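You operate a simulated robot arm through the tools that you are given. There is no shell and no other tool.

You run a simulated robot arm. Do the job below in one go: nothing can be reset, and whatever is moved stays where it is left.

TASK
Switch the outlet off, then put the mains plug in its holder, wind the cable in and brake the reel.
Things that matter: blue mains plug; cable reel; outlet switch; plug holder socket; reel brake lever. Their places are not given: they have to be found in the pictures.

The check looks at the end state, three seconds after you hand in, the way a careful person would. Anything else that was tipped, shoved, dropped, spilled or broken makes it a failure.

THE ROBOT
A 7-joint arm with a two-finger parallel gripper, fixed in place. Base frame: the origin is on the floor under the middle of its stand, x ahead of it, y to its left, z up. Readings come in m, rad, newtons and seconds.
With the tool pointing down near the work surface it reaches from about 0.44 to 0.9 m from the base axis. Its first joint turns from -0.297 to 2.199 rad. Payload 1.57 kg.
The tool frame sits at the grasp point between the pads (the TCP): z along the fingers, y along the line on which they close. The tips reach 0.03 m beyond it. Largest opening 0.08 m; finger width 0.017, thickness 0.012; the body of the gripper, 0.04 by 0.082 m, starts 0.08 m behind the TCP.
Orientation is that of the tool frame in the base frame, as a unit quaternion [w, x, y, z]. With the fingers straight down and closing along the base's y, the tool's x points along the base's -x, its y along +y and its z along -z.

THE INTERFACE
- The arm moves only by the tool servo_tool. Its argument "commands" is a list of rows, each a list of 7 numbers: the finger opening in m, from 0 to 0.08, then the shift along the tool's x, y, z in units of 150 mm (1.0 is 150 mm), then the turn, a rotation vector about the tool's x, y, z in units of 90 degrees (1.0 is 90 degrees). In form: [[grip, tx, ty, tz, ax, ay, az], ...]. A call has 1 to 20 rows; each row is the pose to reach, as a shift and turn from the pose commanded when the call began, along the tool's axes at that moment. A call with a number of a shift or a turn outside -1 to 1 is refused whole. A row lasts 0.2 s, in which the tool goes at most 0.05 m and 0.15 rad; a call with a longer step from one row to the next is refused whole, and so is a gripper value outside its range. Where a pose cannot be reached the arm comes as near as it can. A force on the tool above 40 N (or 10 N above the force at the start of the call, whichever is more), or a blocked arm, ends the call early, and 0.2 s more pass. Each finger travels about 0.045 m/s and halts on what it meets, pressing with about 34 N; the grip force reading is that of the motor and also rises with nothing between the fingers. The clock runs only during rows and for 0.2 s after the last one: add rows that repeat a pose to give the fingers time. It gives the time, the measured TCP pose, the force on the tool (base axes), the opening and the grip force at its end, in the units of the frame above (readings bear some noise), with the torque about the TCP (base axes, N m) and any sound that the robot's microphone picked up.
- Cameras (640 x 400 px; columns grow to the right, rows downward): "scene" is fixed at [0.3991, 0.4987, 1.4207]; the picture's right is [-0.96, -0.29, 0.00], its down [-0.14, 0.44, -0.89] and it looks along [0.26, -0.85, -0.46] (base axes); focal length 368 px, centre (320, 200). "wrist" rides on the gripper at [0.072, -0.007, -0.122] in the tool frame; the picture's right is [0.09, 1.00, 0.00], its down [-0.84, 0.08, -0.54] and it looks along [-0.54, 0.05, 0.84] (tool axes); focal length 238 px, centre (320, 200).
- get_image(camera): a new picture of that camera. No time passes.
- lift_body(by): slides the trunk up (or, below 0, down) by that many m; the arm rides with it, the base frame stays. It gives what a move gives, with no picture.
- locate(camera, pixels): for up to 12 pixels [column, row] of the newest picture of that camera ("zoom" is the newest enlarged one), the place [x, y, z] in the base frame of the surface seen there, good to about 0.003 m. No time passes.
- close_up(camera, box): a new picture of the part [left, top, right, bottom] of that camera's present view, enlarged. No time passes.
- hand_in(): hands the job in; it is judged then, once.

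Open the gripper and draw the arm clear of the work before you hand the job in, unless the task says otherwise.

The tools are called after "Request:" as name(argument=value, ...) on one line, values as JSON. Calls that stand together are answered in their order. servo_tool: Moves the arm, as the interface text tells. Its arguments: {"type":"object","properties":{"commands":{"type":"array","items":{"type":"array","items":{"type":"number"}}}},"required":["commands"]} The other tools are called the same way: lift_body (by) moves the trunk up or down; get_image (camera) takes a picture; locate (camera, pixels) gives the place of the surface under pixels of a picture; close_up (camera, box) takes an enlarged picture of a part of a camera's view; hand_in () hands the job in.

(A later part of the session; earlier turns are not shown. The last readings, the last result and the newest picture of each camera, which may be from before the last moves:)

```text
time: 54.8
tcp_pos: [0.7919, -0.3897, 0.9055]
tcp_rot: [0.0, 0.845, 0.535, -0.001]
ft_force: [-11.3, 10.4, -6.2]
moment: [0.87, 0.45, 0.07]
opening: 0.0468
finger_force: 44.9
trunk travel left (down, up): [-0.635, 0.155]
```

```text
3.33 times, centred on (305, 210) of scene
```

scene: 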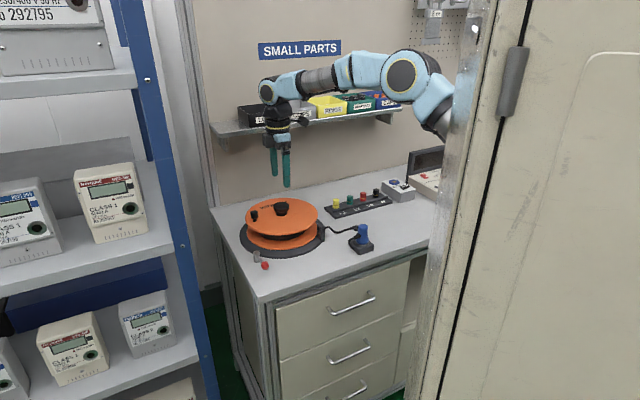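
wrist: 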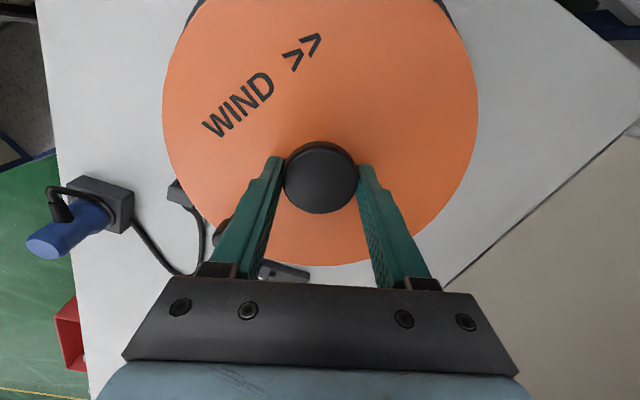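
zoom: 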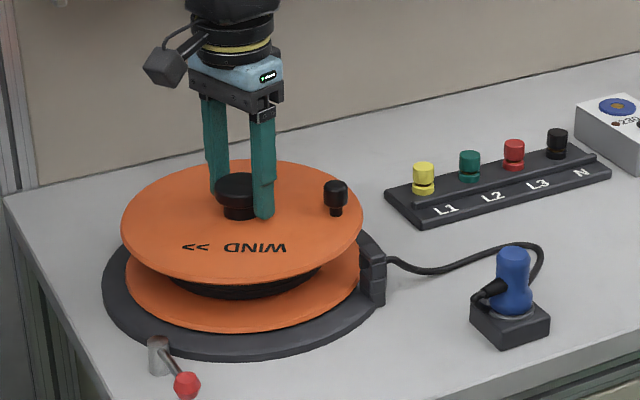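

205° wound so far; the loop behind the plug is shrinking but still slack. I wind a further 45°.

Request:
servo_tool(commands=[[0.0, 0, 0, 0, 0, 0, 0.083], [0.0, 0, 0, 0, 0, 0, 0.167], [0.0, 0, 0, 0, 0, 0, 0.25], [0.0, 0, 0, 0, 0, 0, 0.333], [0.0, 0, 0, 0, 0, 0, 0.417], [0.0, 0, 0, 0, 0, 0, 0.5]])

Request:
get_image(camera="wrist")

Request:
close_up(camera="scene", box=[220, 150, 390, 270])

```text
time: 56.2
tcp_pos: [0.7919, -0.3885, 0.9063]
tcp_rot: [0.0, 0.985, 0.172, -0.001]
ft_force: [-21.4, 16.6, -6.3]
moment: [-0.14, 0.41, 0.05]
opening: 0.0468
finger_force: 44.9
trunk travel left (down, up): [-0.635, 0.155]
```

```text
taken
```

wrist: 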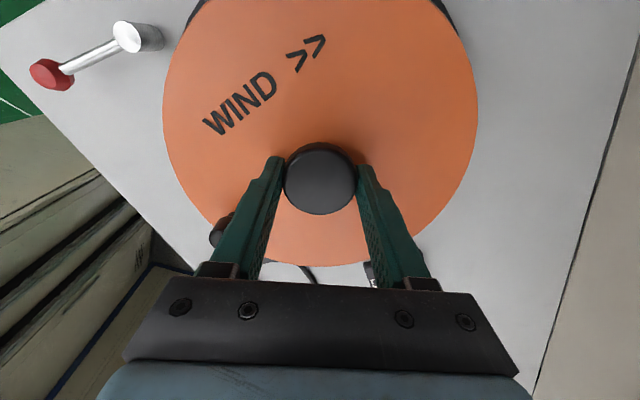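

```text
3.33 times, centred on (305, 210) of scene
```

zoom: 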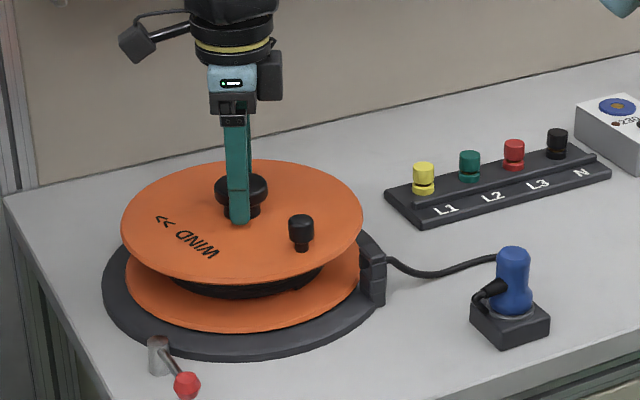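

250° wound; the cable now runs from the guide to just behind the plug. I zoom in to judge the remaining slack.

Request:
close_up(camera="scene", box=[326, 212, 390, 252])

Request:
locate(camera="zoom", pixels=[[110, 170], [150, 190], [200, 215], [250, 218], [300, 205], [350, 180], [385, 165], [390, 155], [350, 225], [255, 310], [310, 290], [280, 345]])

```text
10.00 times, centred on (358, 232) of scene
```

zoom: 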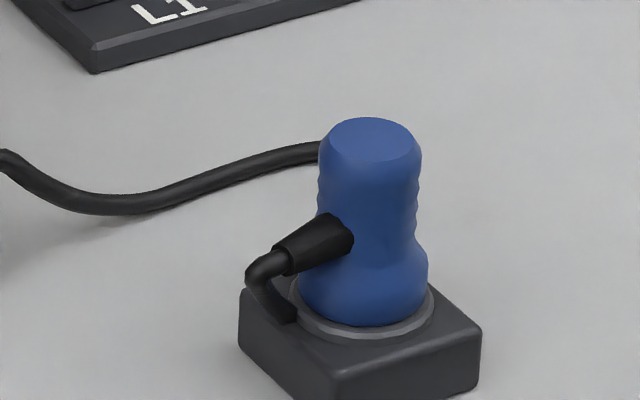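

```text
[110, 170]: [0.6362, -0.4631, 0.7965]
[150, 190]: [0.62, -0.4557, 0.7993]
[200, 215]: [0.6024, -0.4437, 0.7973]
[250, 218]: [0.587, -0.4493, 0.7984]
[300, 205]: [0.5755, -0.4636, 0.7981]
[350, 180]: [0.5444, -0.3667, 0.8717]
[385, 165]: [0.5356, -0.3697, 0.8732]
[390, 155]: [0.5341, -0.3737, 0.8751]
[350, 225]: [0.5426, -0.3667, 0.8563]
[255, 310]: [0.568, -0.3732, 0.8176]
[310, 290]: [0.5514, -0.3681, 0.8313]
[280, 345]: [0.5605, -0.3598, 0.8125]
```

The cable still arcs behind the holder, so there is slack to take in. I wind 30° more.

Request:
servo_tool(commands=[[0.0, 0, 0, 0, 0, 0, 0.083], [0.0, 0, 0, 0, 0, 0, 0.167], [0.0, 0, 0, 0, 0, 0, 0.25], [0.0, 0, 0, 0, 0, 0, 0.333]])

Request:
close_up(camera="scene", box=[220, 150, 390, 270])

Request:
close_up(camera="scene", box=[310, 205, 390, 255])

```text
time: 57.2
tcp_pos: [0.7921, -0.3886, 0.906]
tcp_rot: [0.001, 0.996, -0.09, -0.001]
ft_force: [-18.7, 18.8, -3.8]
moment: [0.19, 0.44, 0.01]
opening: 0.0466
finger_force: 44.9
trunk travel left (down, up): [-0.635, 0.155]
```

```text
3.33 times, centred on (305, 210) of scene
```

zoom: 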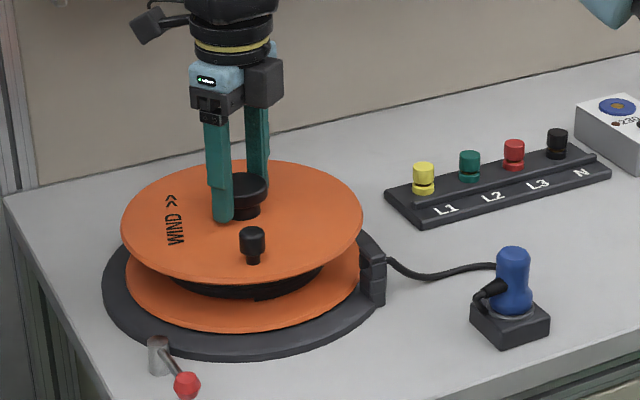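

```text
8.00 times, centred on (350, 230) of scene
```

zoom: 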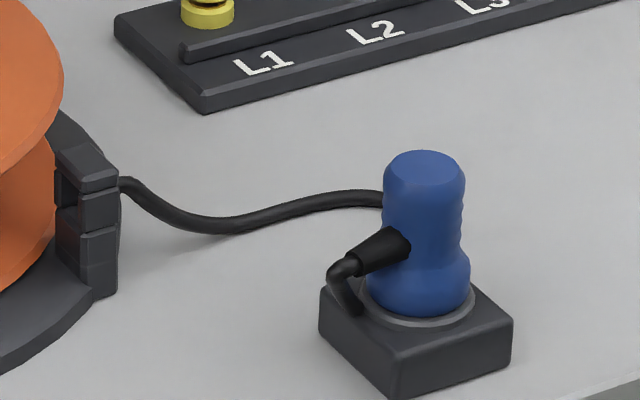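

280° wound and slack remains, so I need a fresh grip. I open the fingers in place (they clear the knob and crank) and check the reel stays put.

Request:
servo_tool(commands=[[0.05, 0, 0, 0, 0, 0, 0], [0.07, 0, 0, 0, 0, 0, 0], [0.075, 0, 0, 0, 0, 0, 0], [0.075, 0, 0, 0, 0, 0, 0]])

Request:
close_up(camera="scene", box=[220, 150, 390, 270])

Request:
get_image(camera="wrist")

```text
time: 58.2
tcp_pos: [0.7934, -0.3909, 0.9056]
tcp_rot: [0.0, 0.996, -0.089, 0.001]
ft_force: [-0.3, 0.5, -0.4]
moment: [-0.02, 0.0, 0.01]
opening: 0.075
finger_force: 0.1
trunk travel left (down, up): [-0.635, 0.155]
```

```text
3.33 times, centred on (305, 210) of scene
```

zoom: 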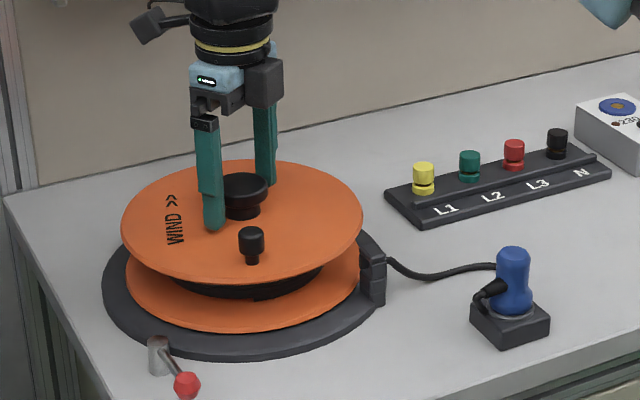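

```text
taken
```

wrist: 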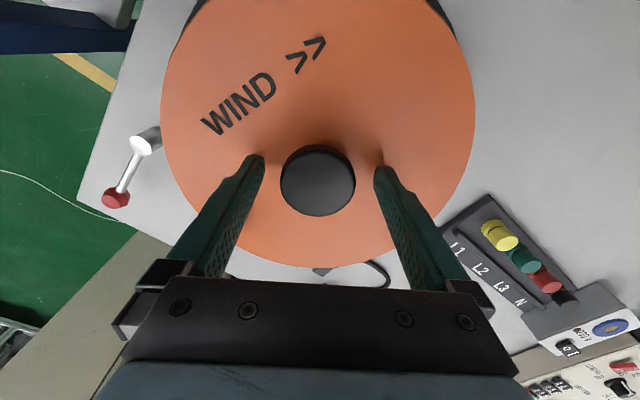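

The reel holds its position after release. With the fingers open around the knob I rotate back -90° (also trimming ~2 mm toward the knob axis).

Request:
servo_tool(commands=[[0.075, -0.006, -0.005, 0, 0, 0, -0.083], [0.075, -0.011, -0.01, 0, 0, 0, -0.167], [0.075, -0.011, -0.01, 0, 0, 0, -0.25], [0.075, -0.011, -0.01, 0, 0, 0, -0.333], [0.075, -0.011, -0.01, 0, 0, 0, -0.417], [0.075, -0.011, -0.01, 0, 0, 0, -0.5], [0.075, -0.011, -0.01, 0, 0, 0, -0.583], [0.075, -0.011, -0.01, 0, 0, 0, -0.667], [0.075, -0.011, -0.01, 0, 0, 0, -0.75], [0.075, -0.011, -0.01, 0, 0, 0, -0.833], [0.075, -0.011, -0.01, 0, 0, 0, -0.917], [0.075, -0.011, -0.01, 0, 0, 0, -1.0]])

Request:
servo_tool(commands=[[0.075, 0, 0, 0, 0, 0, -0.083], [0.075, 0, 0, 0, 0, 0, -0.167], [0.075, 0, 0, 0, 0, 0, -0.25], [0.075, 0, 0, 0, 0, 0, -0.333], [0.075, 0, 0, 0, 0, 0, -0.417], [0.075, 0, 0, 0, 0, 0, -0.5], [0.075, 0, 0, 0, 0, 0, -0.583], [0.075, 0, 0, 0, 0, 0, -0.667], [0.075, 0, 0, 0, 0, 0, -0.75], [0.075, 0, 0, 0, 0, 0, -0.833], [0.075, 0, 0, 0, 0, 0, -0.917], [0.075, 0, 0, 0, 0, 0, -1.0]])

Request:
get_image(camera="wrist")

Request:
close_up(camera="scene", box=[220, 150, 390, 270])

```text
time: 60.8
tcp_pos: [0.7907, -0.3882, 0.9065]
tcp_rot: [0.0, 0.766, 0.642, 0.0]
ft_force: [-0.7, -0.6, 0.2]
moment: [0.03, -0.03, 0.02]
opening: 0.0751
finger_force: 0.1
trunk travel left (down, up): [-0.635, 0.155]
```

```text
time: 63.4
tcp_pos: [0.792, -0.3887, 0.9062]
tcp_rot: [0.0, 0.088, 0.996, -0.001]
ft_force: [0.6, 0.1, -1.3]
moment: [0.02, -0.01, 0.0]
opening: 0.075
finger_force: 0.1
trunk travel left (down, up): [-0.635, 0.155]
```

```text
taken
```

wrist: 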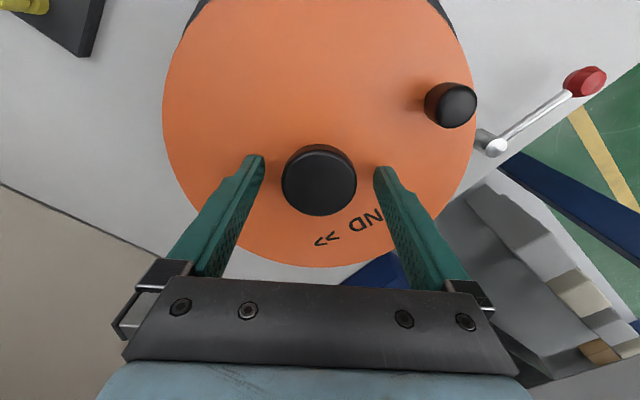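

```text
3.33 times, centred on (305, 210) of scene
```

zoom: 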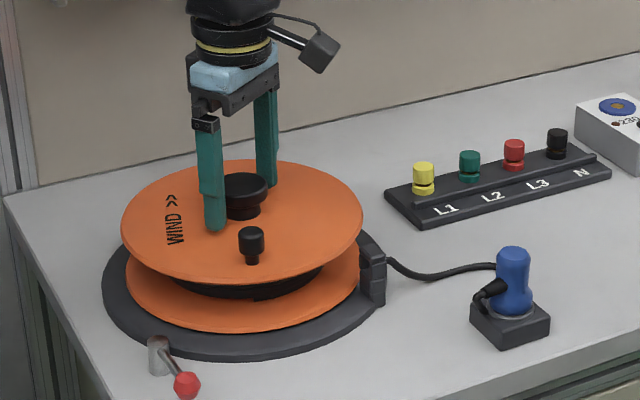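

The tool is back 180°, leaving another 180° of clockwise travel. I close on the knob again.

Request:
servo_tool(commands=[[0.06, 0, 0, 0, 0, 0, 0], [0.045, 0, 0, 0, 0, 0, 0], [0.02, 0, 0, 0, 0, 0, 0], [0.0, 0, 0, 0, 0, 0, 0], [0.0, 0, 0, 0, 0, 0, 0]])

Request:
servo_tool(commands=[[0.0, 0, 0, 0, 0, 0, 0.083], [0.0, 0, 0, 0, 0, 0, 0.167], [0.0, 0, 0, 0, 0, 0, 0.25], [0.0, 0, 0, 0, 0, 0, 0.333], [0.0, 0, 0, 0, 0, 0, 0.417], [0.0, 0, 0, 0, 0, 0, 0.5]])

Request:
close_up(camera="scene", box=[220, 150, 390, 270])

Request:
close_up(camera="scene", box=[310, 205, 390, 255])

```text
time: 64.6
tcp_pos: [0.7907, -0.3885, 0.9058]
tcp_rot: [0.0, 0.089, 0.996, 0.0]
ft_force: [0.5, -2.7, -0.2]
moment: [-0.05, -0.07, -0.02]
opening: 0.0468
finger_force: 40.5
trunk travel left (down, up): [-0.635, 0.155]
```

```text
time: 66.0
tcp_pos: [0.7916, -0.3883, 0.9058]
tcp_rot: [0.001, 0.464, 0.886, 0.0]
ft_force: [1.3, 0.8, 1.4]
moment: [0.42, 0.44, 0.01]
opening: 0.0467
finger_force: 44.6
trunk travel left (down, up): [-0.635, 0.155]
```

```text
3.33 times, centred on (305, 210) of scene
```

zoom: 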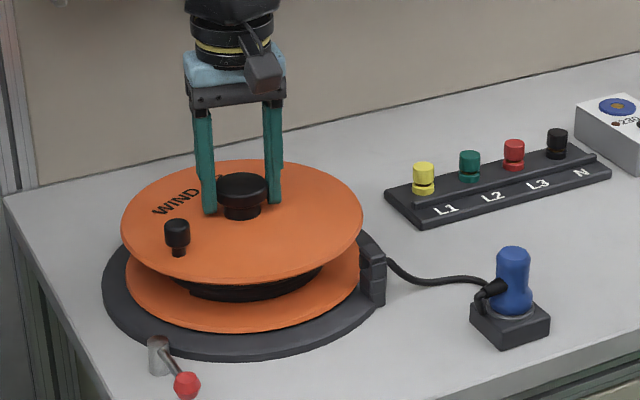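

```text
8.00 times, centred on (350, 230) of scene
```

zoom: 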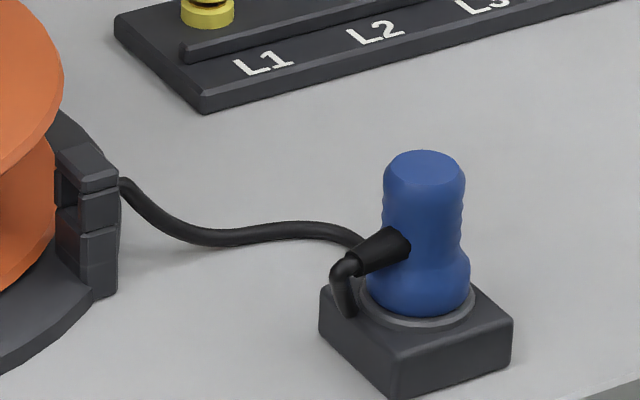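

325° wound, forces are low, and the cable now runs almost directly to the plug with mild slack. I wind 20° more.

Request:
servo_tool(commands=[[0.0, 0, 0, 0, 0, 0, 0.055], [0.0, 0, 0, 0, 0, 0, 0.11], [0.0, 0, 0, 0, 0, 0, 0.165], [0.0, 0, 0, 0, 0, 0, 0.22], [0.0, 0, 0, 0, 0, 0, 0.22]])

Request:
close_up(camera="scene", box=[310, 205, 390, 255])

```text
time: 67.2
tcp_pos: [0.7925, -0.388, 0.9048]
tcp_rot: [0.001, 0.609, 0.793, 0.0]
ft_force: [3.4, 7.8, -0.1]
moment: [-0.18, -0.34, -0.03]
opening: 0.0463
finger_force: 45.0
trunk travel left (down, up): [-0.635, 0.155]
```

```text
8.00 times, centred on (350, 230) of scene
```

zoom: 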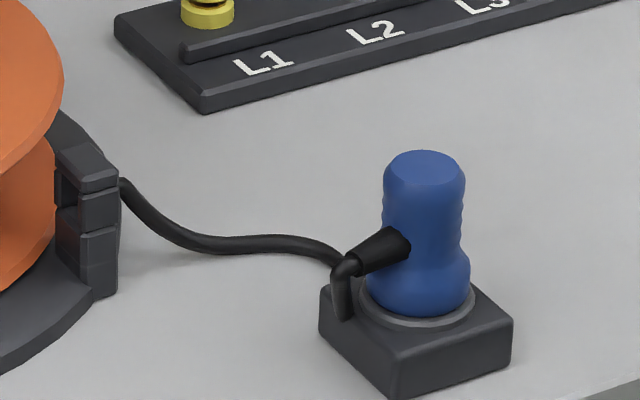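

The sag is shrinking; I wind another 20° and check again.

Request:
servo_tool(commands=[[0.0, 0, 0, 0, 0, 0, 0.055], [0.0, 0, 0, 0, 0, 0, 0.11], [0.0, 0, 0, 0, 0, 0, 0.165], [0.0, 0, 0, 0, 0, 0, 0.22], [0.0, 0, 0, 0, 0, 0, 0.22]])

Request:
close_up(camera="scene", box=[310, 205, 390, 255])

```text
time: 68.4
tcp_pos: [0.7928, -0.3881, 0.9062]
tcp_rot: [0.002, 0.737, 0.676, -0.001]
ft_force: [10.4, 3.4, 2.6]
moment: [-0.32, -0.05, 0.68]
opening: 0.0476
finger_force: 44.8
trunk travel left (down, up): [-0.635, 0.155]
```

```text
8.00 times, centred on (350, 230) of scene
```

zoom: 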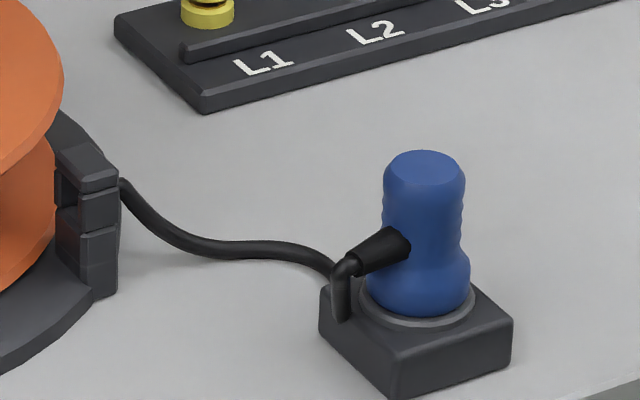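

A 0.68 N m torque has appeared about the vertical, so the reel is resisting now. I check the disc's position relative to the gripper to see if it stopped or slipped.

Request:
get_image(camera="wrist")

Request:
close_up(camera="scene", box=[220, 150, 390, 270])

```text
taken
```

wrist: 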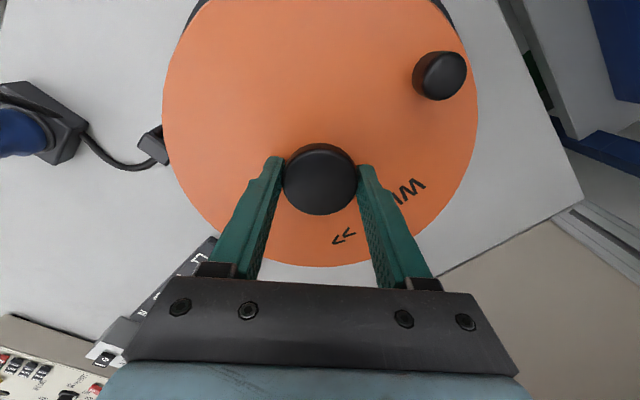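

```text
3.33 times, centred on (305, 210) of scene
```

zoom: 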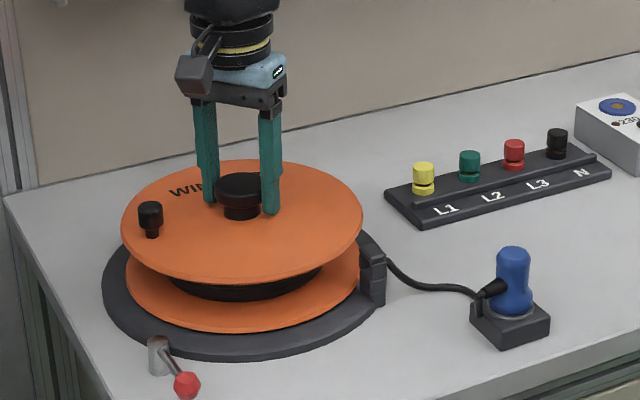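

The crank is back at its original spot (scene (254,215)), so the disc has made a full 360° and now hits a stop; the fingers slipped about 11°. Winding appears complete with only slight slack, so I release the knob and rise.

Request:
servo_tool(commands=[[0.05, 0, 0, 0, 0, 0, 0], [0.07, 0, 0, 0, 0, 0, 0], [0.075, 0, 0, 0, 0, 0, 0], [0.075, 0, 0, 0, 0, 0, 0]])

Request:
close_up(camera="scene", box=[220, 150, 390, 270])

Request:
close_up(camera="scene", box=[310, 205, 390, 255])

Request:
get_image(camera="wrist")

```text
time: 69.4
tcp_pos: [0.7916, -0.3898, 0.906]
tcp_rot: [0.0, 0.736, 0.677, -0.001]
ft_force: [-0.7, 0.7, -0.4]
moment: [0.04, -0.03, 0.02]
opening: 0.0749
finger_force: 0.1
trunk travel left (down, up): [-0.635, 0.155]
```

```text
3.33 times, centred on (305, 210) of scene
```

zoom: 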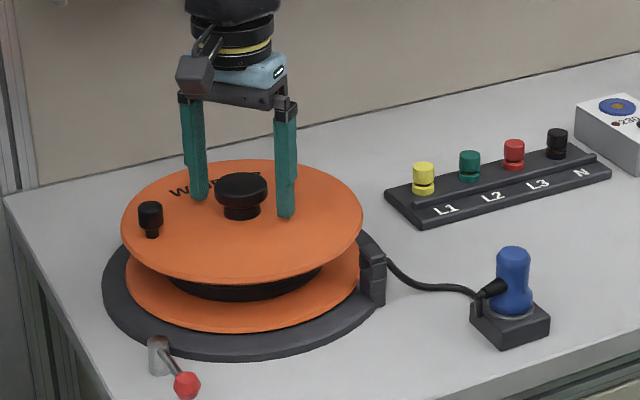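

```text
8.00 times, centred on (350, 230) of scene
```

zoom: 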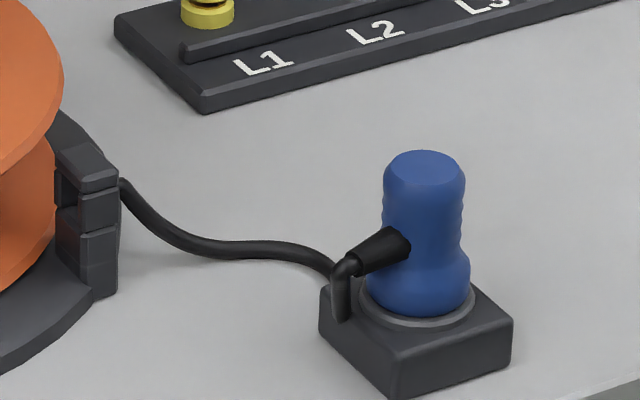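

```text
taken
```

wrist: 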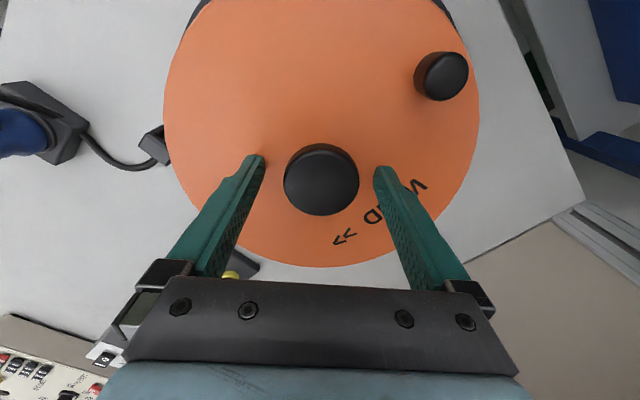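

Before braking I want to be sure the reel is truly at its end stop: I grip once more and try a gentle 12° clockwise turn while watching the torque.

Request:
servo_tool(commands=[[0.06, 0, 0, 0, 0, 0, 0], [0.045, 0, 0, 0, 0, 0, 0], [0.02, 0, 0, 0, 0, 0, 0], [0.0, 0, 0, 0, 0, 0, 0], [0.0, 0, 0, 0, 0, 0, 0], [0.0, 0, 0, 0, 0, 0, 0.03], [0.0, 0, 0, 0, 0, 0, 0.06], [0.0, 0, 0, 0, 0, 0, 0.09]])

Request:
get_image(camera="wrist")

Request:
close_up(camera="scene", box=[310, 205, 390, 255])

```text
time: 71.2
tcp_pos: [0.7919, -0.3869, 0.9054]
tcp_rot: [0.001, 0.782, 0.623, 0.0]
ft_force: [15.5, 3.7, -0.4]
moment: [0.07, -0.09, 0.73]
opening: 0.0475
finger_force: 45.2
trunk travel left (down, up): [-0.635, 0.155]
```

```text
taken
```

wrist: 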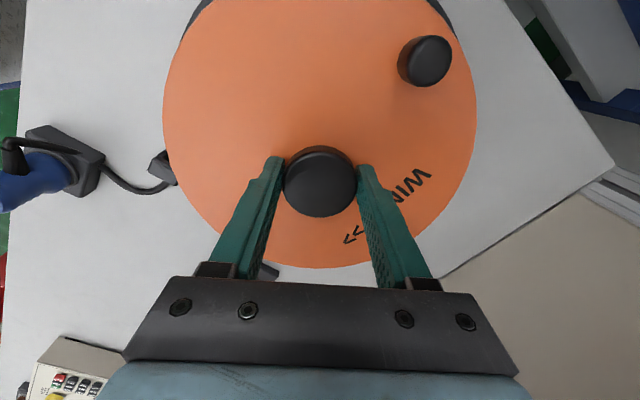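

```text
8.00 times, centred on (350, 230) of scene
```

zoom: 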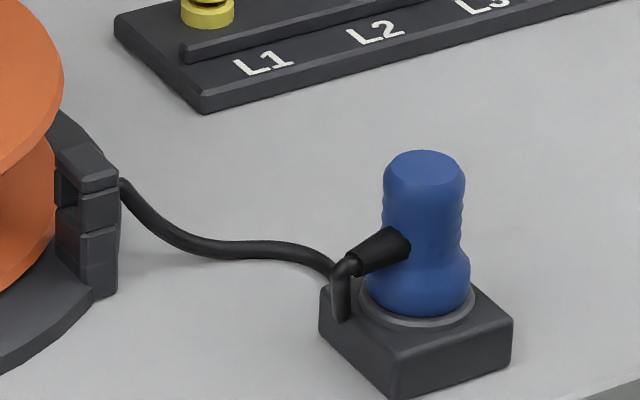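

The disc did not move and the fingers slipped at 0.73 N m, so the reel is at its end stop, fully wound. I release, rise clear, and turn the tool back to a neutral angle.

Request:
servo_tool(commands=[[0.05, 0, 0, 0, 0, 0, 0], [0.07, 0, 0, 0, 0, 0, 0], [0.075, 0, 0, 0, 0, 0, 0], [0.075, 0, 0, 0, 0, 0, 0], [0.075, 0, 0, -0.12, 0, 0, 0], [0.075, 0, 0, -0.3, 0, 0, 0], [0.075, 0, 0, -0.5, 0, 0, -0.08], [0.075, 0, 0, -0.7, 0, 0, -0.16], [0.075, 0, 0, -0.8, 0, 0, -0.24], [0.075, 0, 0, -0.8, 0, 0, -0.32], [0.075, 0, 0, -0.8, 0, 0, -0.4], [0.075, 0, 0, -0.8, 0, 0, -0.48], [0.075, 0, 0, -0.8, 0, 0, -0.56], [0.075, 0, 0, -0.8, 0, 0, -0.64]])

Request:
get_image(camera="wrist")

Request:
get_image(camera="scene")

```text
time: 74.2
tcp_pos: [0.7906, -0.389, 1.0244]
tcp_rot: [0.0, 0.385, 0.923, 0.0]
ft_force: [0.2, -0.9, -0.3]
moment: [0.01, 0.0, 0.01]
opening: 0.0751
finger_force: 0.0
trunk travel left (down, up): [-0.635, 0.155]
```

```text
taken
```

wrist: 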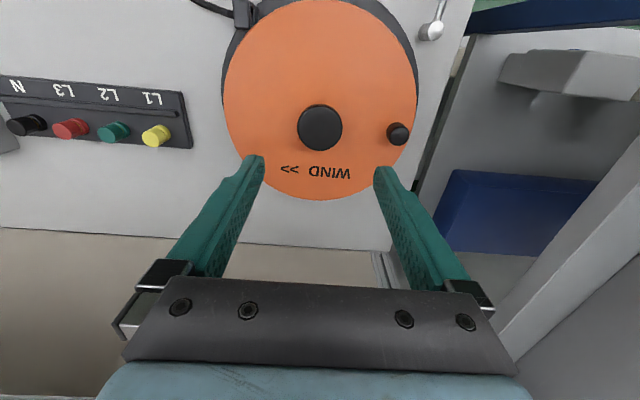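

```text
taken
```

scene: 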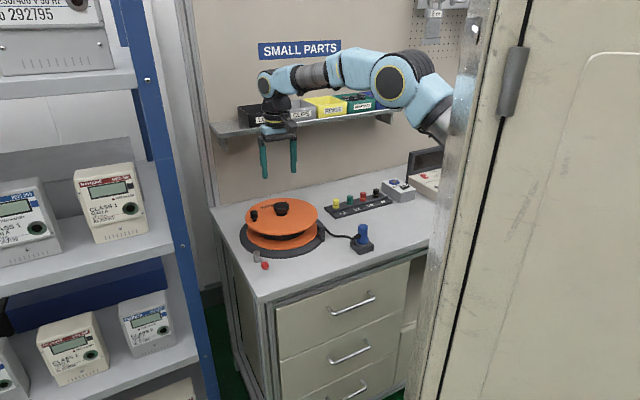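

The reel looks settled. I move toward the front-left of the bench to view the brake lever from above.

Request:
servo_tool(commands=[[0.06, 0.2, 0.08, 0, 0, 0, 0], [0.05, 0.4, 0.16, 0, 0, 0, 0], [0.04, 0.6, 0.24, 0, 0, 0, 0], [0.03, 0.8, 0.32, 0, 0, 0, 0], [0.02, 1.0, 0.4, 0, 0, 0, 0]])

Request:
get_image(camera="wrist")

Request:
close_up(camera="scene", box=[230, 220, 294, 280])

```text
time: 75.4
tcp_pos: [0.7273, -0.2406, 1.0242]
tcp_rot: [0.0, 0.386, 0.922, 0.0]
ft_force: [-1.2, -0.1, -0.2]
moment: [0.03, 0.03, -0.05]
opening: 0.02
finger_force: 0.0
trunk travel left (down, up): [-0.635, 0.155]
```

```text
taken
```

wrist: 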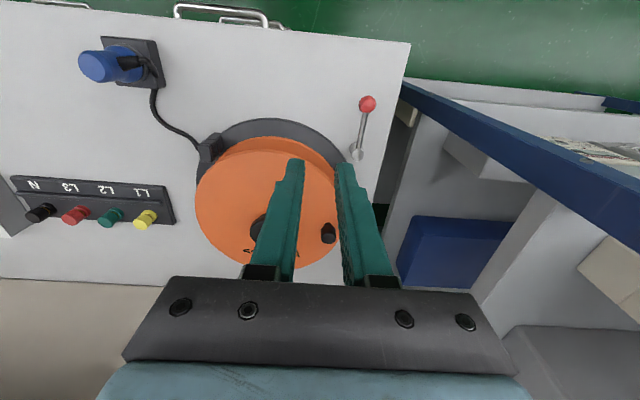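

```text
6.67 times, centred on (262, 250) of scene
```

zoom: 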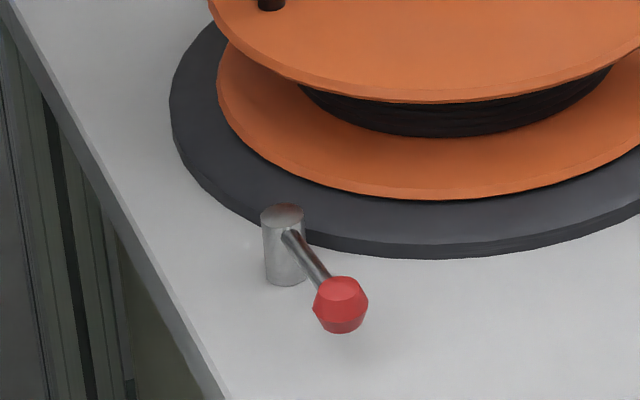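

The lever (post at wrist (357,153), red tip at (367,104)) is in view. I enlarge it and measure the tip, arm and post.

Request:
close_up(camera="wrist", box=[310, 75, 420, 175])

Request:
locate(camera="wrist", pixels=[[367, 104], [367, 98], [362, 128], [358, 150], [356, 156], [330, 145], [300, 125], [320, 155], [345, 160], [404, 60], [380, 150], [308, 150]])

Request:
close_up(camera="scene", box=[246, 242, 278, 270])

Request:
locate(camera="zoom", pixels=[[372, 290], [370, 260], [372, 330], [315, 215], [290, 170], [260, 130], [245, 120], [265, 200], [265, 250], [400, 290], [345, 290]])

```text
4.00 times, centred on (365, 125) of wrist
```

zoom: 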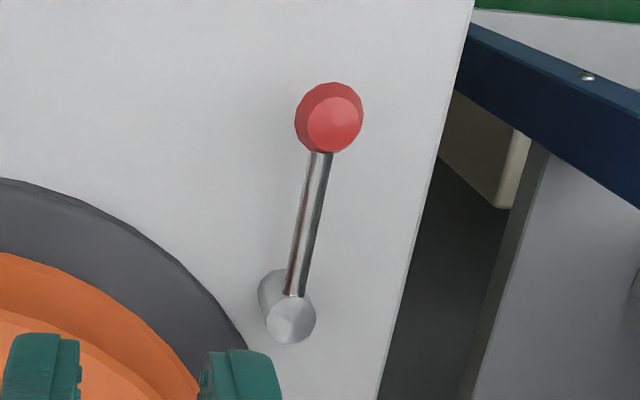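

```text
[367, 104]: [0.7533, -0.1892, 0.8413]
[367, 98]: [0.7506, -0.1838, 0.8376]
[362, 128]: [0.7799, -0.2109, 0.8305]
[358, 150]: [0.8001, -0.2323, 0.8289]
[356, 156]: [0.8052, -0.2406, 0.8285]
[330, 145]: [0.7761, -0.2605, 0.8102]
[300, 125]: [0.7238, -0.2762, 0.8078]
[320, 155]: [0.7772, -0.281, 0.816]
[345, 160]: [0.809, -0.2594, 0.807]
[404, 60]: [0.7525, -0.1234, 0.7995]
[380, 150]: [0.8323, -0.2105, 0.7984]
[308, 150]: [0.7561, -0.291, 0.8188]
```

```text
14.29 times, centred on (262, 256) of scene
```

zoom: 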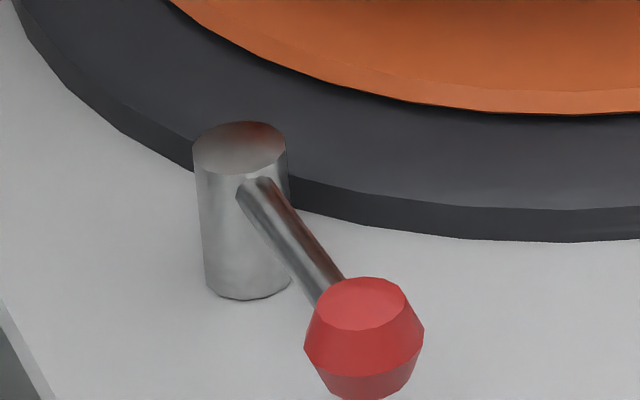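

```text
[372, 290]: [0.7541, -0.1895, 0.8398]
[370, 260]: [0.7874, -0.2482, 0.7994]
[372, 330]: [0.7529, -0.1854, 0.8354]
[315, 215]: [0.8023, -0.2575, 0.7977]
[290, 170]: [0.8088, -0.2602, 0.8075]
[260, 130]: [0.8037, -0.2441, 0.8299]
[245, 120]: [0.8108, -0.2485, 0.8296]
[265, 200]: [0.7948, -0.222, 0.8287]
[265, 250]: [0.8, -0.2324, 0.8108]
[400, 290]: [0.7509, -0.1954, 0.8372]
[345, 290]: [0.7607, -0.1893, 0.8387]
```

The lever tip is at (0.753,-0.188), z≈0.82–0.841, arm pointing straight to the bench front from the post (0.804,-0.238). Swinging it to the right brings it against the reel, so I position open fingers straddling the red tip.

Request:
servo_tool(commands=[[0.045, 0.04, 0.12, 0.1, 0, 0, 0], [0.045, 0.08, 0.25, 0.2, 0, 0, 0], [0.045, 0.125, 0.371, 0.3, 0, 0, 0], [0.045, 0.125, 0.371, 0.5, 0, 0, 0], [0.045, 0.125, 0.371, 0.7, 0, 0, 0], [0.045, 0.125, 0.371, 0.8, 0, 0, 0], [0.045, 0.125, 0.371, 0.8, 0, 0, 0]])

Request:
get_image(camera="wrist")

Request:
close_up(camera="scene", box=[230, 200, 310, 280])

```text
time: 77.0
tcp_pos: [0.7547, -0.1868, 0.9053]
tcp_rot: [0.0, 0.385, 0.923, 0.0]
ft_force: [-0.7, 0.5, -0.3]
moment: [0.0, -0.01, -0.01]
opening: 0.0451
finger_force: 0.1
trunk travel left (down, up): [-0.635, 0.155]
```

```text
taken
```

wrist: 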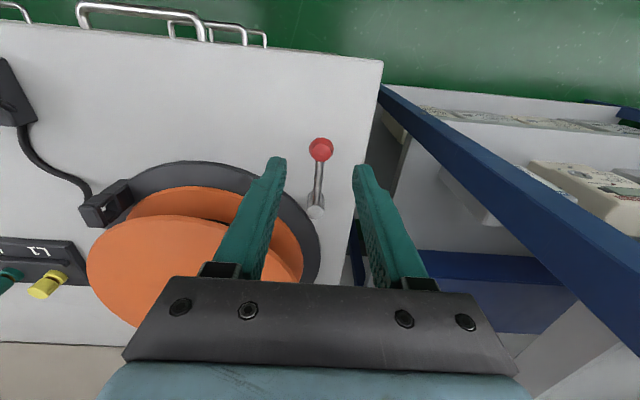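

```text
5.00 times, centred on (270, 240) of scene
```

zoom: 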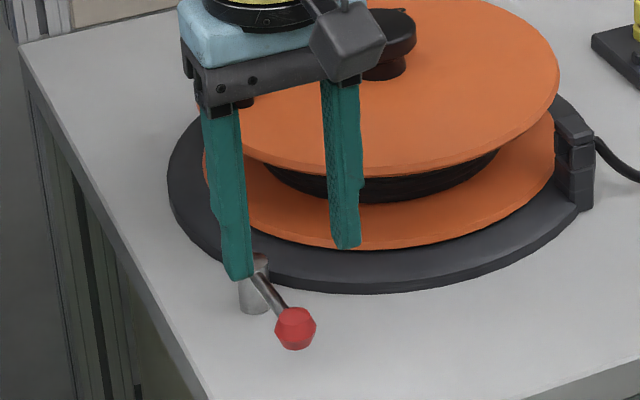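

The fingers straddle the red tip in the picture. I lower so the tips sit about 2 cm above... just above the table (z≈0.818) around the knob.

Request:
servo_tool(commands=[[0.045, 0, 0, 0.1, 0, 0, 0], [0.045, 0, 0, 0.2, 0, 0, 0], [0.045, 0, 0, 0.3, 0, 0, 0], [0.045, 0, 0, 0.38, 0, 0, 0], [0.045, 0, 0, 0.38, 0, 0, 0]])

Request:
get_image(camera="wrist")

Request:
close_up(camera="scene", box=[230, 200, 310, 280])

```text
time: 78.2
tcp_pos: [0.7555, -0.1876, 0.8487]
tcp_rot: [-0.001, 0.385, 0.923, 0.0]
ft_force: [-1.2, -1.2, -0.3]
moment: [-0.03, 0.0, 0.05]
opening: 0.0451
finger_force: 0.1
trunk travel left (down, up): [-0.635, 0.155]
```

```text
taken
```

wrist: 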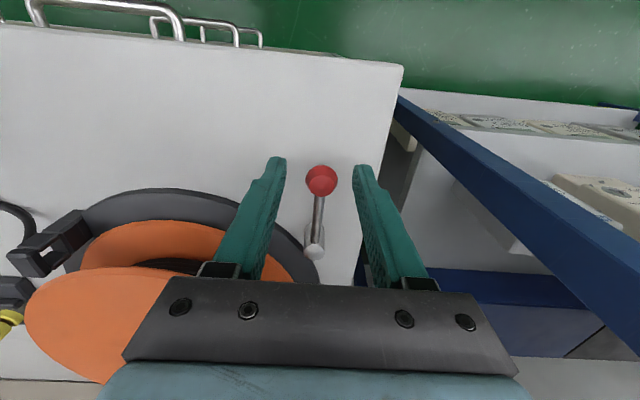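

```text
5.00 times, centred on (270, 240) of scene
```

zoom: 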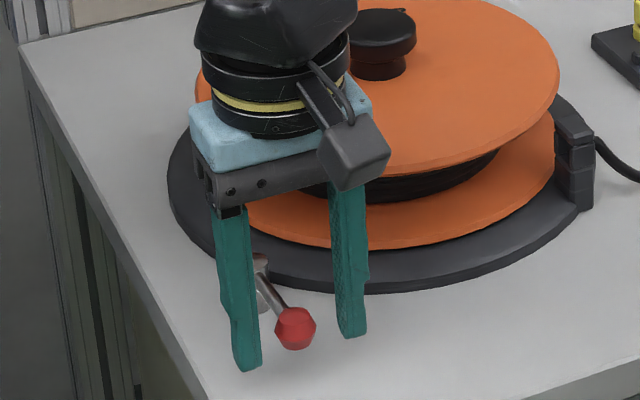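

The red tip sits centred between the fingers. I narrow the gap to 0.027 and swing it gently 20° to the right (toward the reel), watching force.

Request:
servo_tool(commands=[[0.035, 0, 0, 0, 0, 0, 0], [0.027, 0, 0, 0, 0, 0, 0], [0.027, -0.002, -0.041, 0, 0, 0, -0.055], [0.027, -0.007, -0.082, 0, 0, 0, -0.111], [0.027, -0.016, -0.123, 0, 0, 0, -0.167], [0.027, -0.029, -0.162, 0, 0, 0, -0.222]])

Request:
get_image(camera="wrist")

Request:
close_up(camera="scene", box=[230, 200, 310, 280])

```text
time: 79.6
tcp_pos: [0.7406, -0.2066, 0.8483]
tcp_rot: [0.0, 0.218, 0.976, 0.0]
ft_force: [-0.2, -0.3, 0.3]
moment: [-0.05, -0.02, -0.04]
opening: 0.0268
finger_force: 0.1
trunk travel left (down, up): [-0.635, 0.155]
```

```text
taken
```

wrist: 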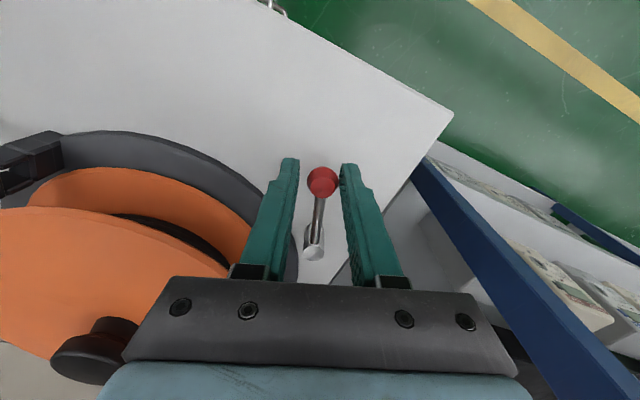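

```text
5.00 times, centred on (270, 240) of scene
```

zoom: 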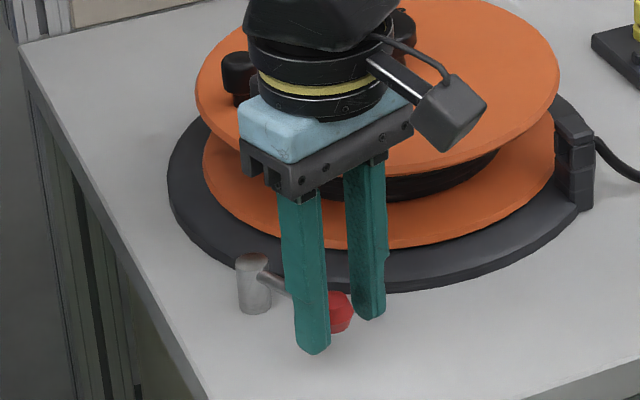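

The lever swung freely with no force. I continue along its arc another 25°.

Request:
servo_tool(commands=[[0.027, -0.0018, -0.0413, 0, 0, 0, -0.0556], [0.027, -0.0072, -0.0822, 0, 0, 0, -0.1111], [0.027, -0.0161, -0.1225, 0, 0, 0, -0.1667], [0.027, -0.0285, -0.1619, 0, 0, 0, -0.2222], [0.027, -0.0443, -0.2, 0, 0, 0, -0.2778]])

Request:
get_image(camera="wrist")

Request:
close_up(camera="scene", box=[230, 200, 310, 280])

```text
time: 80.8
tcp_pos: [0.7333, -0.237, 0.8475]
tcp_rot: [-0.001, 0.002, 1.0, 0.001]
ft_force: [-0.1, -0.2, -0.4]
moment: [-0.04, 0.0, 0.01]
opening: 0.0273
finger_force: 0.1
trunk travel left (down, up): [-0.635, 0.155]
```

```text
taken
```

wrist: 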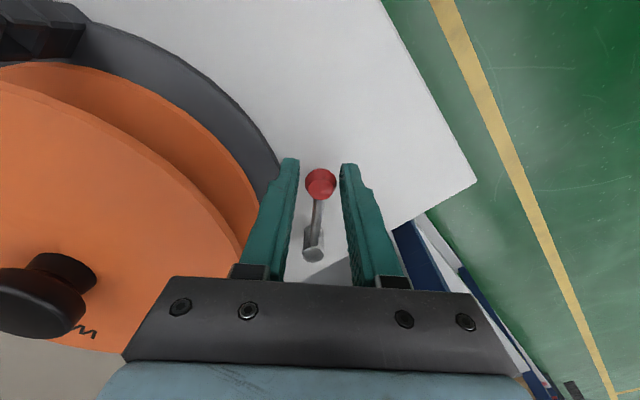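

```text
5.00 times, centred on (270, 240) of scene
```

zoom: 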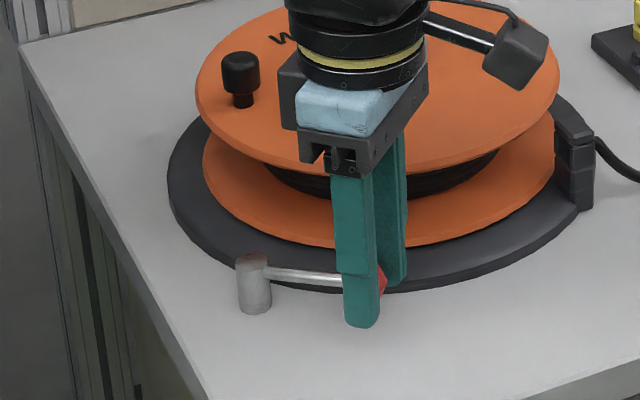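

45° swung, still no resistance or click. I continue in another 15° with care for the inner finger's clearance to the disc rim.

Request:
servo_tool(commands=[[0.027, -0.0018, -0.0413, 0, 0, 0, -0.0556], [0.027, -0.0072, -0.0822, 0, 0, 0, -0.1111], [0.027, -0.0161, -0.1225, 0, 0, 0, -0.1667], [0.027, -0.0161, -0.1225, 0, 0, 0, -0.1667]])

Request:
get_image(camera="wrist")

Request:
close_up(camera="scene", box=[230, 200, 310, 280])

```text
time: 81.8
tcp_pos: [0.7368, -0.2511, 0.8484]
tcp_rot: [0.0, -0.13, 0.992, 0.002]
ft_force: [1.4, 32.1, -0.7]
moment: [0.4, -0.02, -0.04]
opening: 0.0467
finger_force: 11.1
trunk travel left (down, up): [-0.635, 0.155]
```

```text
taken
```

wrist: 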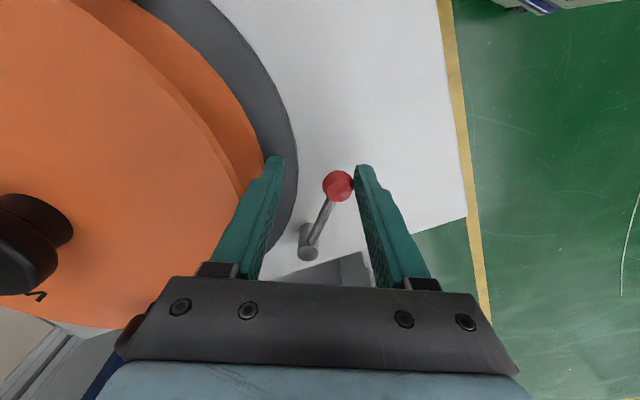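

```text
5.00 times, centred on (270, 240) of scene
```

zoom: 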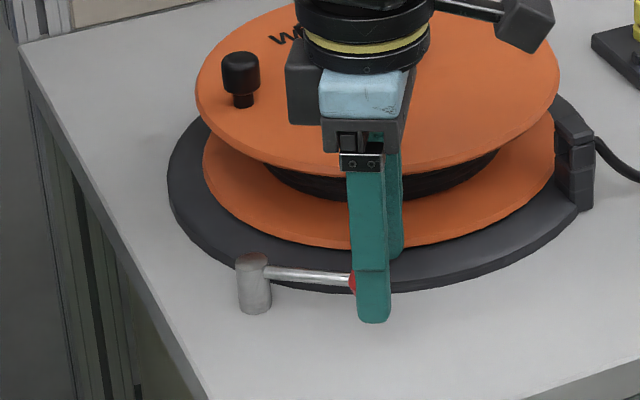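

The lever hit a stop after about 48° (32 N on the outer finger). I open the fingers, back off slightly and look at where the lever rests.

Request:
servo_tool(commands=[[0.05, 0.004, 0.03, 0, 0, 0, 0.03], [0.055, 0.008, 0.06, 0, 0, 0, 0.07], [0.055, 0.008, 0.06, -0.1, 0, 0, 0.07], [0.055, 0.008, 0.06, -0.3, 0, 0, 0.07], [0.055, 0.008, 0.06, -0.5, 0, 0, 0.07], [0.055, 0.008, 0.06, -0.7, 0, 0, 0.07]])

Request:
get_image(camera="wrist")

Request:
close_up(camera="scene", box=[230, 200, 310, 280])

```text
time: 83.2
tcp_pos: [0.733, -0.2474, 0.9529]
tcp_rot: [0.0, -0.073, 0.997, -0.001]
ft_force: [0.2, 0.2, 0.9]
moment: [-0.02, 0.03, 0.01]
opening: 0.0551
finger_force: 0.1
trunk travel left (down, up): [-0.635, 0.155]
```

```text
taken
```

wrist: 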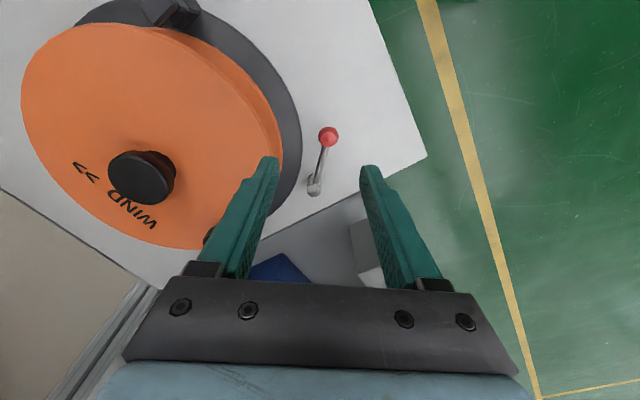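

```text
5.00 times, centred on (270, 240) of scene
```

zoom: 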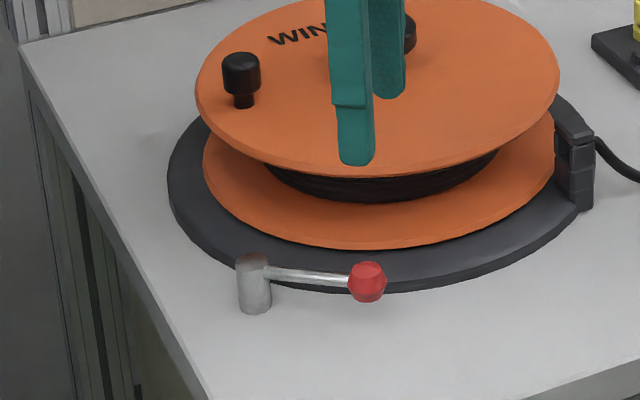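

The lever rests pointing along -x near the base rim. To tell whether this is the braked position, I'll test the reel: I go back over the centre knob to try a small counter-rotation.

Request:
servo_tool(commands=[[0.065, 0, 0, -0.15, 0, 0, 0], [0.075, 0, 0, -0.27, 0, 0, 0], [0.075, -0.05, -0.2, -0.27, 0, 0, 0], [0.075, -0.1, -0.4, -0.27, 0, 0, 0], [0.075, -0.15, -0.6, -0.27, 0, 0, 0], [0.075, -0.2, -0.8, -0.27, 0, 0, 0], [0.075, -0.249, -0.987, -0.27, 0, 0, 0], [0.075, -0.249, -0.987, -0.27, 0, 0, 0]])

Request:
get_image(camera="wrist")

Request:
close_up(camera="scene", box=[220, 180, 390, 280])

```text
time: 85.0
tcp_pos: [0.7895, -0.39, 0.9958]
tcp_rot: [0.0, -0.073, 0.997, 0.0]
ft_force: [-0.1, 0.9, -0.3]
moment: [0.0, 0.03, 0.01]
opening: 0.0748
finger_force: 0.1
trunk travel left (down, up): [-0.635, 0.155]
```

```text
taken
```

wrist: 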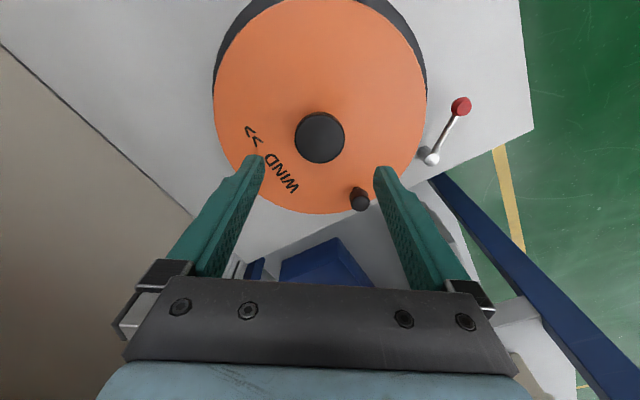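

```text
3.76 times, centred on (305, 230) of scene
```

zoom: 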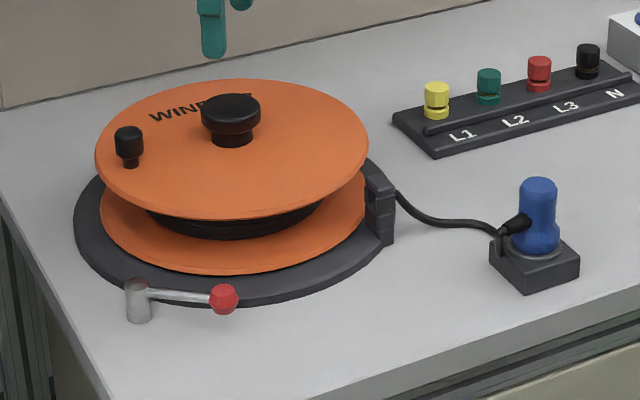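

I centre over the knob, descend, grip, and twist 6° counter-clockwise while measuring the torque.

Request:
servo_tool(commands=[[0.075, -0.0146, 0.008, 0.1, 0, 0, 0], [0.075, -0.0146, 0.008, 0.25, 0, 0, 0], [0.075, -0.0146, 0.008, 0.4, 0, 0, 0], [0.075, -0.0146, 0.008, 0.53, 0, 0, 0], [0.075, -0.0146, 0.008, 0.595, 0, 0, 0], [0.075, -0.0146, 0.008, 0.595, 0, 0, 0], [0.06, -0.0146, 0.008, 0.595, 0, 0, 0], [0.045, -0.0146, 0.008, 0.595, 0, 0, 0], [0.02, -0.0146, 0.008, 0.595, 0, 0, 0], [0.0, -0.0146, 0.008, 0.595, 0, 0, 0], [0.0, -0.0146, 0.008, 0.595, 0, 0, 0]])

Request:
servo_tool(commands=[[0.0, 0, 0, 0, 0, 0, -0.02], [0.0, 0, 0, 0, 0, 0, -0.045], [0.0, 0, 0, 0, 0, 0, -0.067]])

Request:
get_image(camera="wrist")

Request:
close_up(camera="scene", box=[220, 180, 390, 280])

```text
time: 87.4
tcp_pos: [0.7914, -0.3893, 0.9051]
tcp_rot: [-0.001, -0.072, 0.997, -0.001]
ft_force: [3.1, -8.9, -2.0]
moment: [-0.34, -0.36, 0.05]
opening: 0.048
finger_force: 40.2
trunk travel left (down, up): [-0.635, 0.155]
```

```text
time: 88.2
tcp_pos: [0.7914, -0.3893, 0.9058]
tcp_rot: [-0.001, -0.125, 0.992, -0.002]
ft_force: [-2.3, -15.0, -1.2]
moment: [-0.09, 0.0, -0.31]
opening: 0.0477
finger_force: 45.0
trunk travel left (down, up): [-0.635, 0.155]
```

```text
taken
```

wrist: 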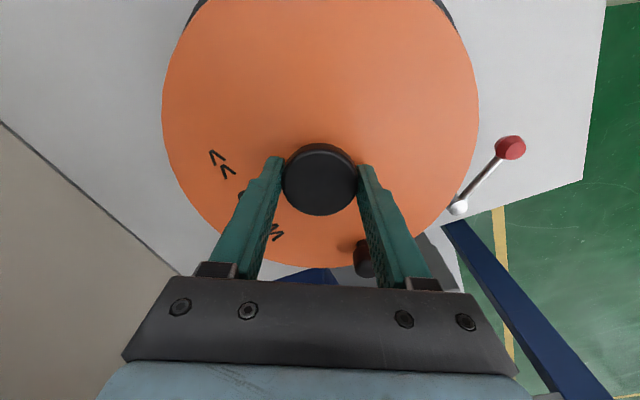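

```text
3.76 times, centred on (305, 230) of scene
```

zoom: 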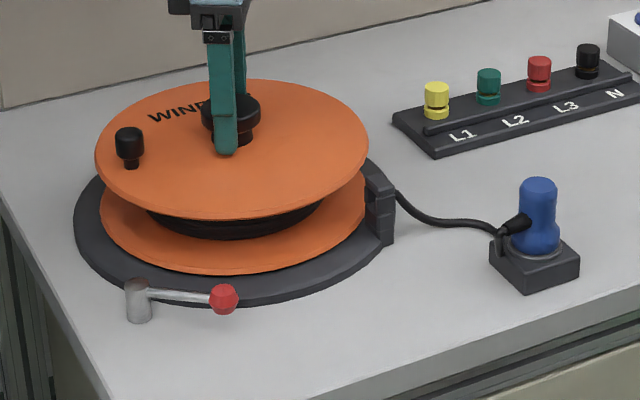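

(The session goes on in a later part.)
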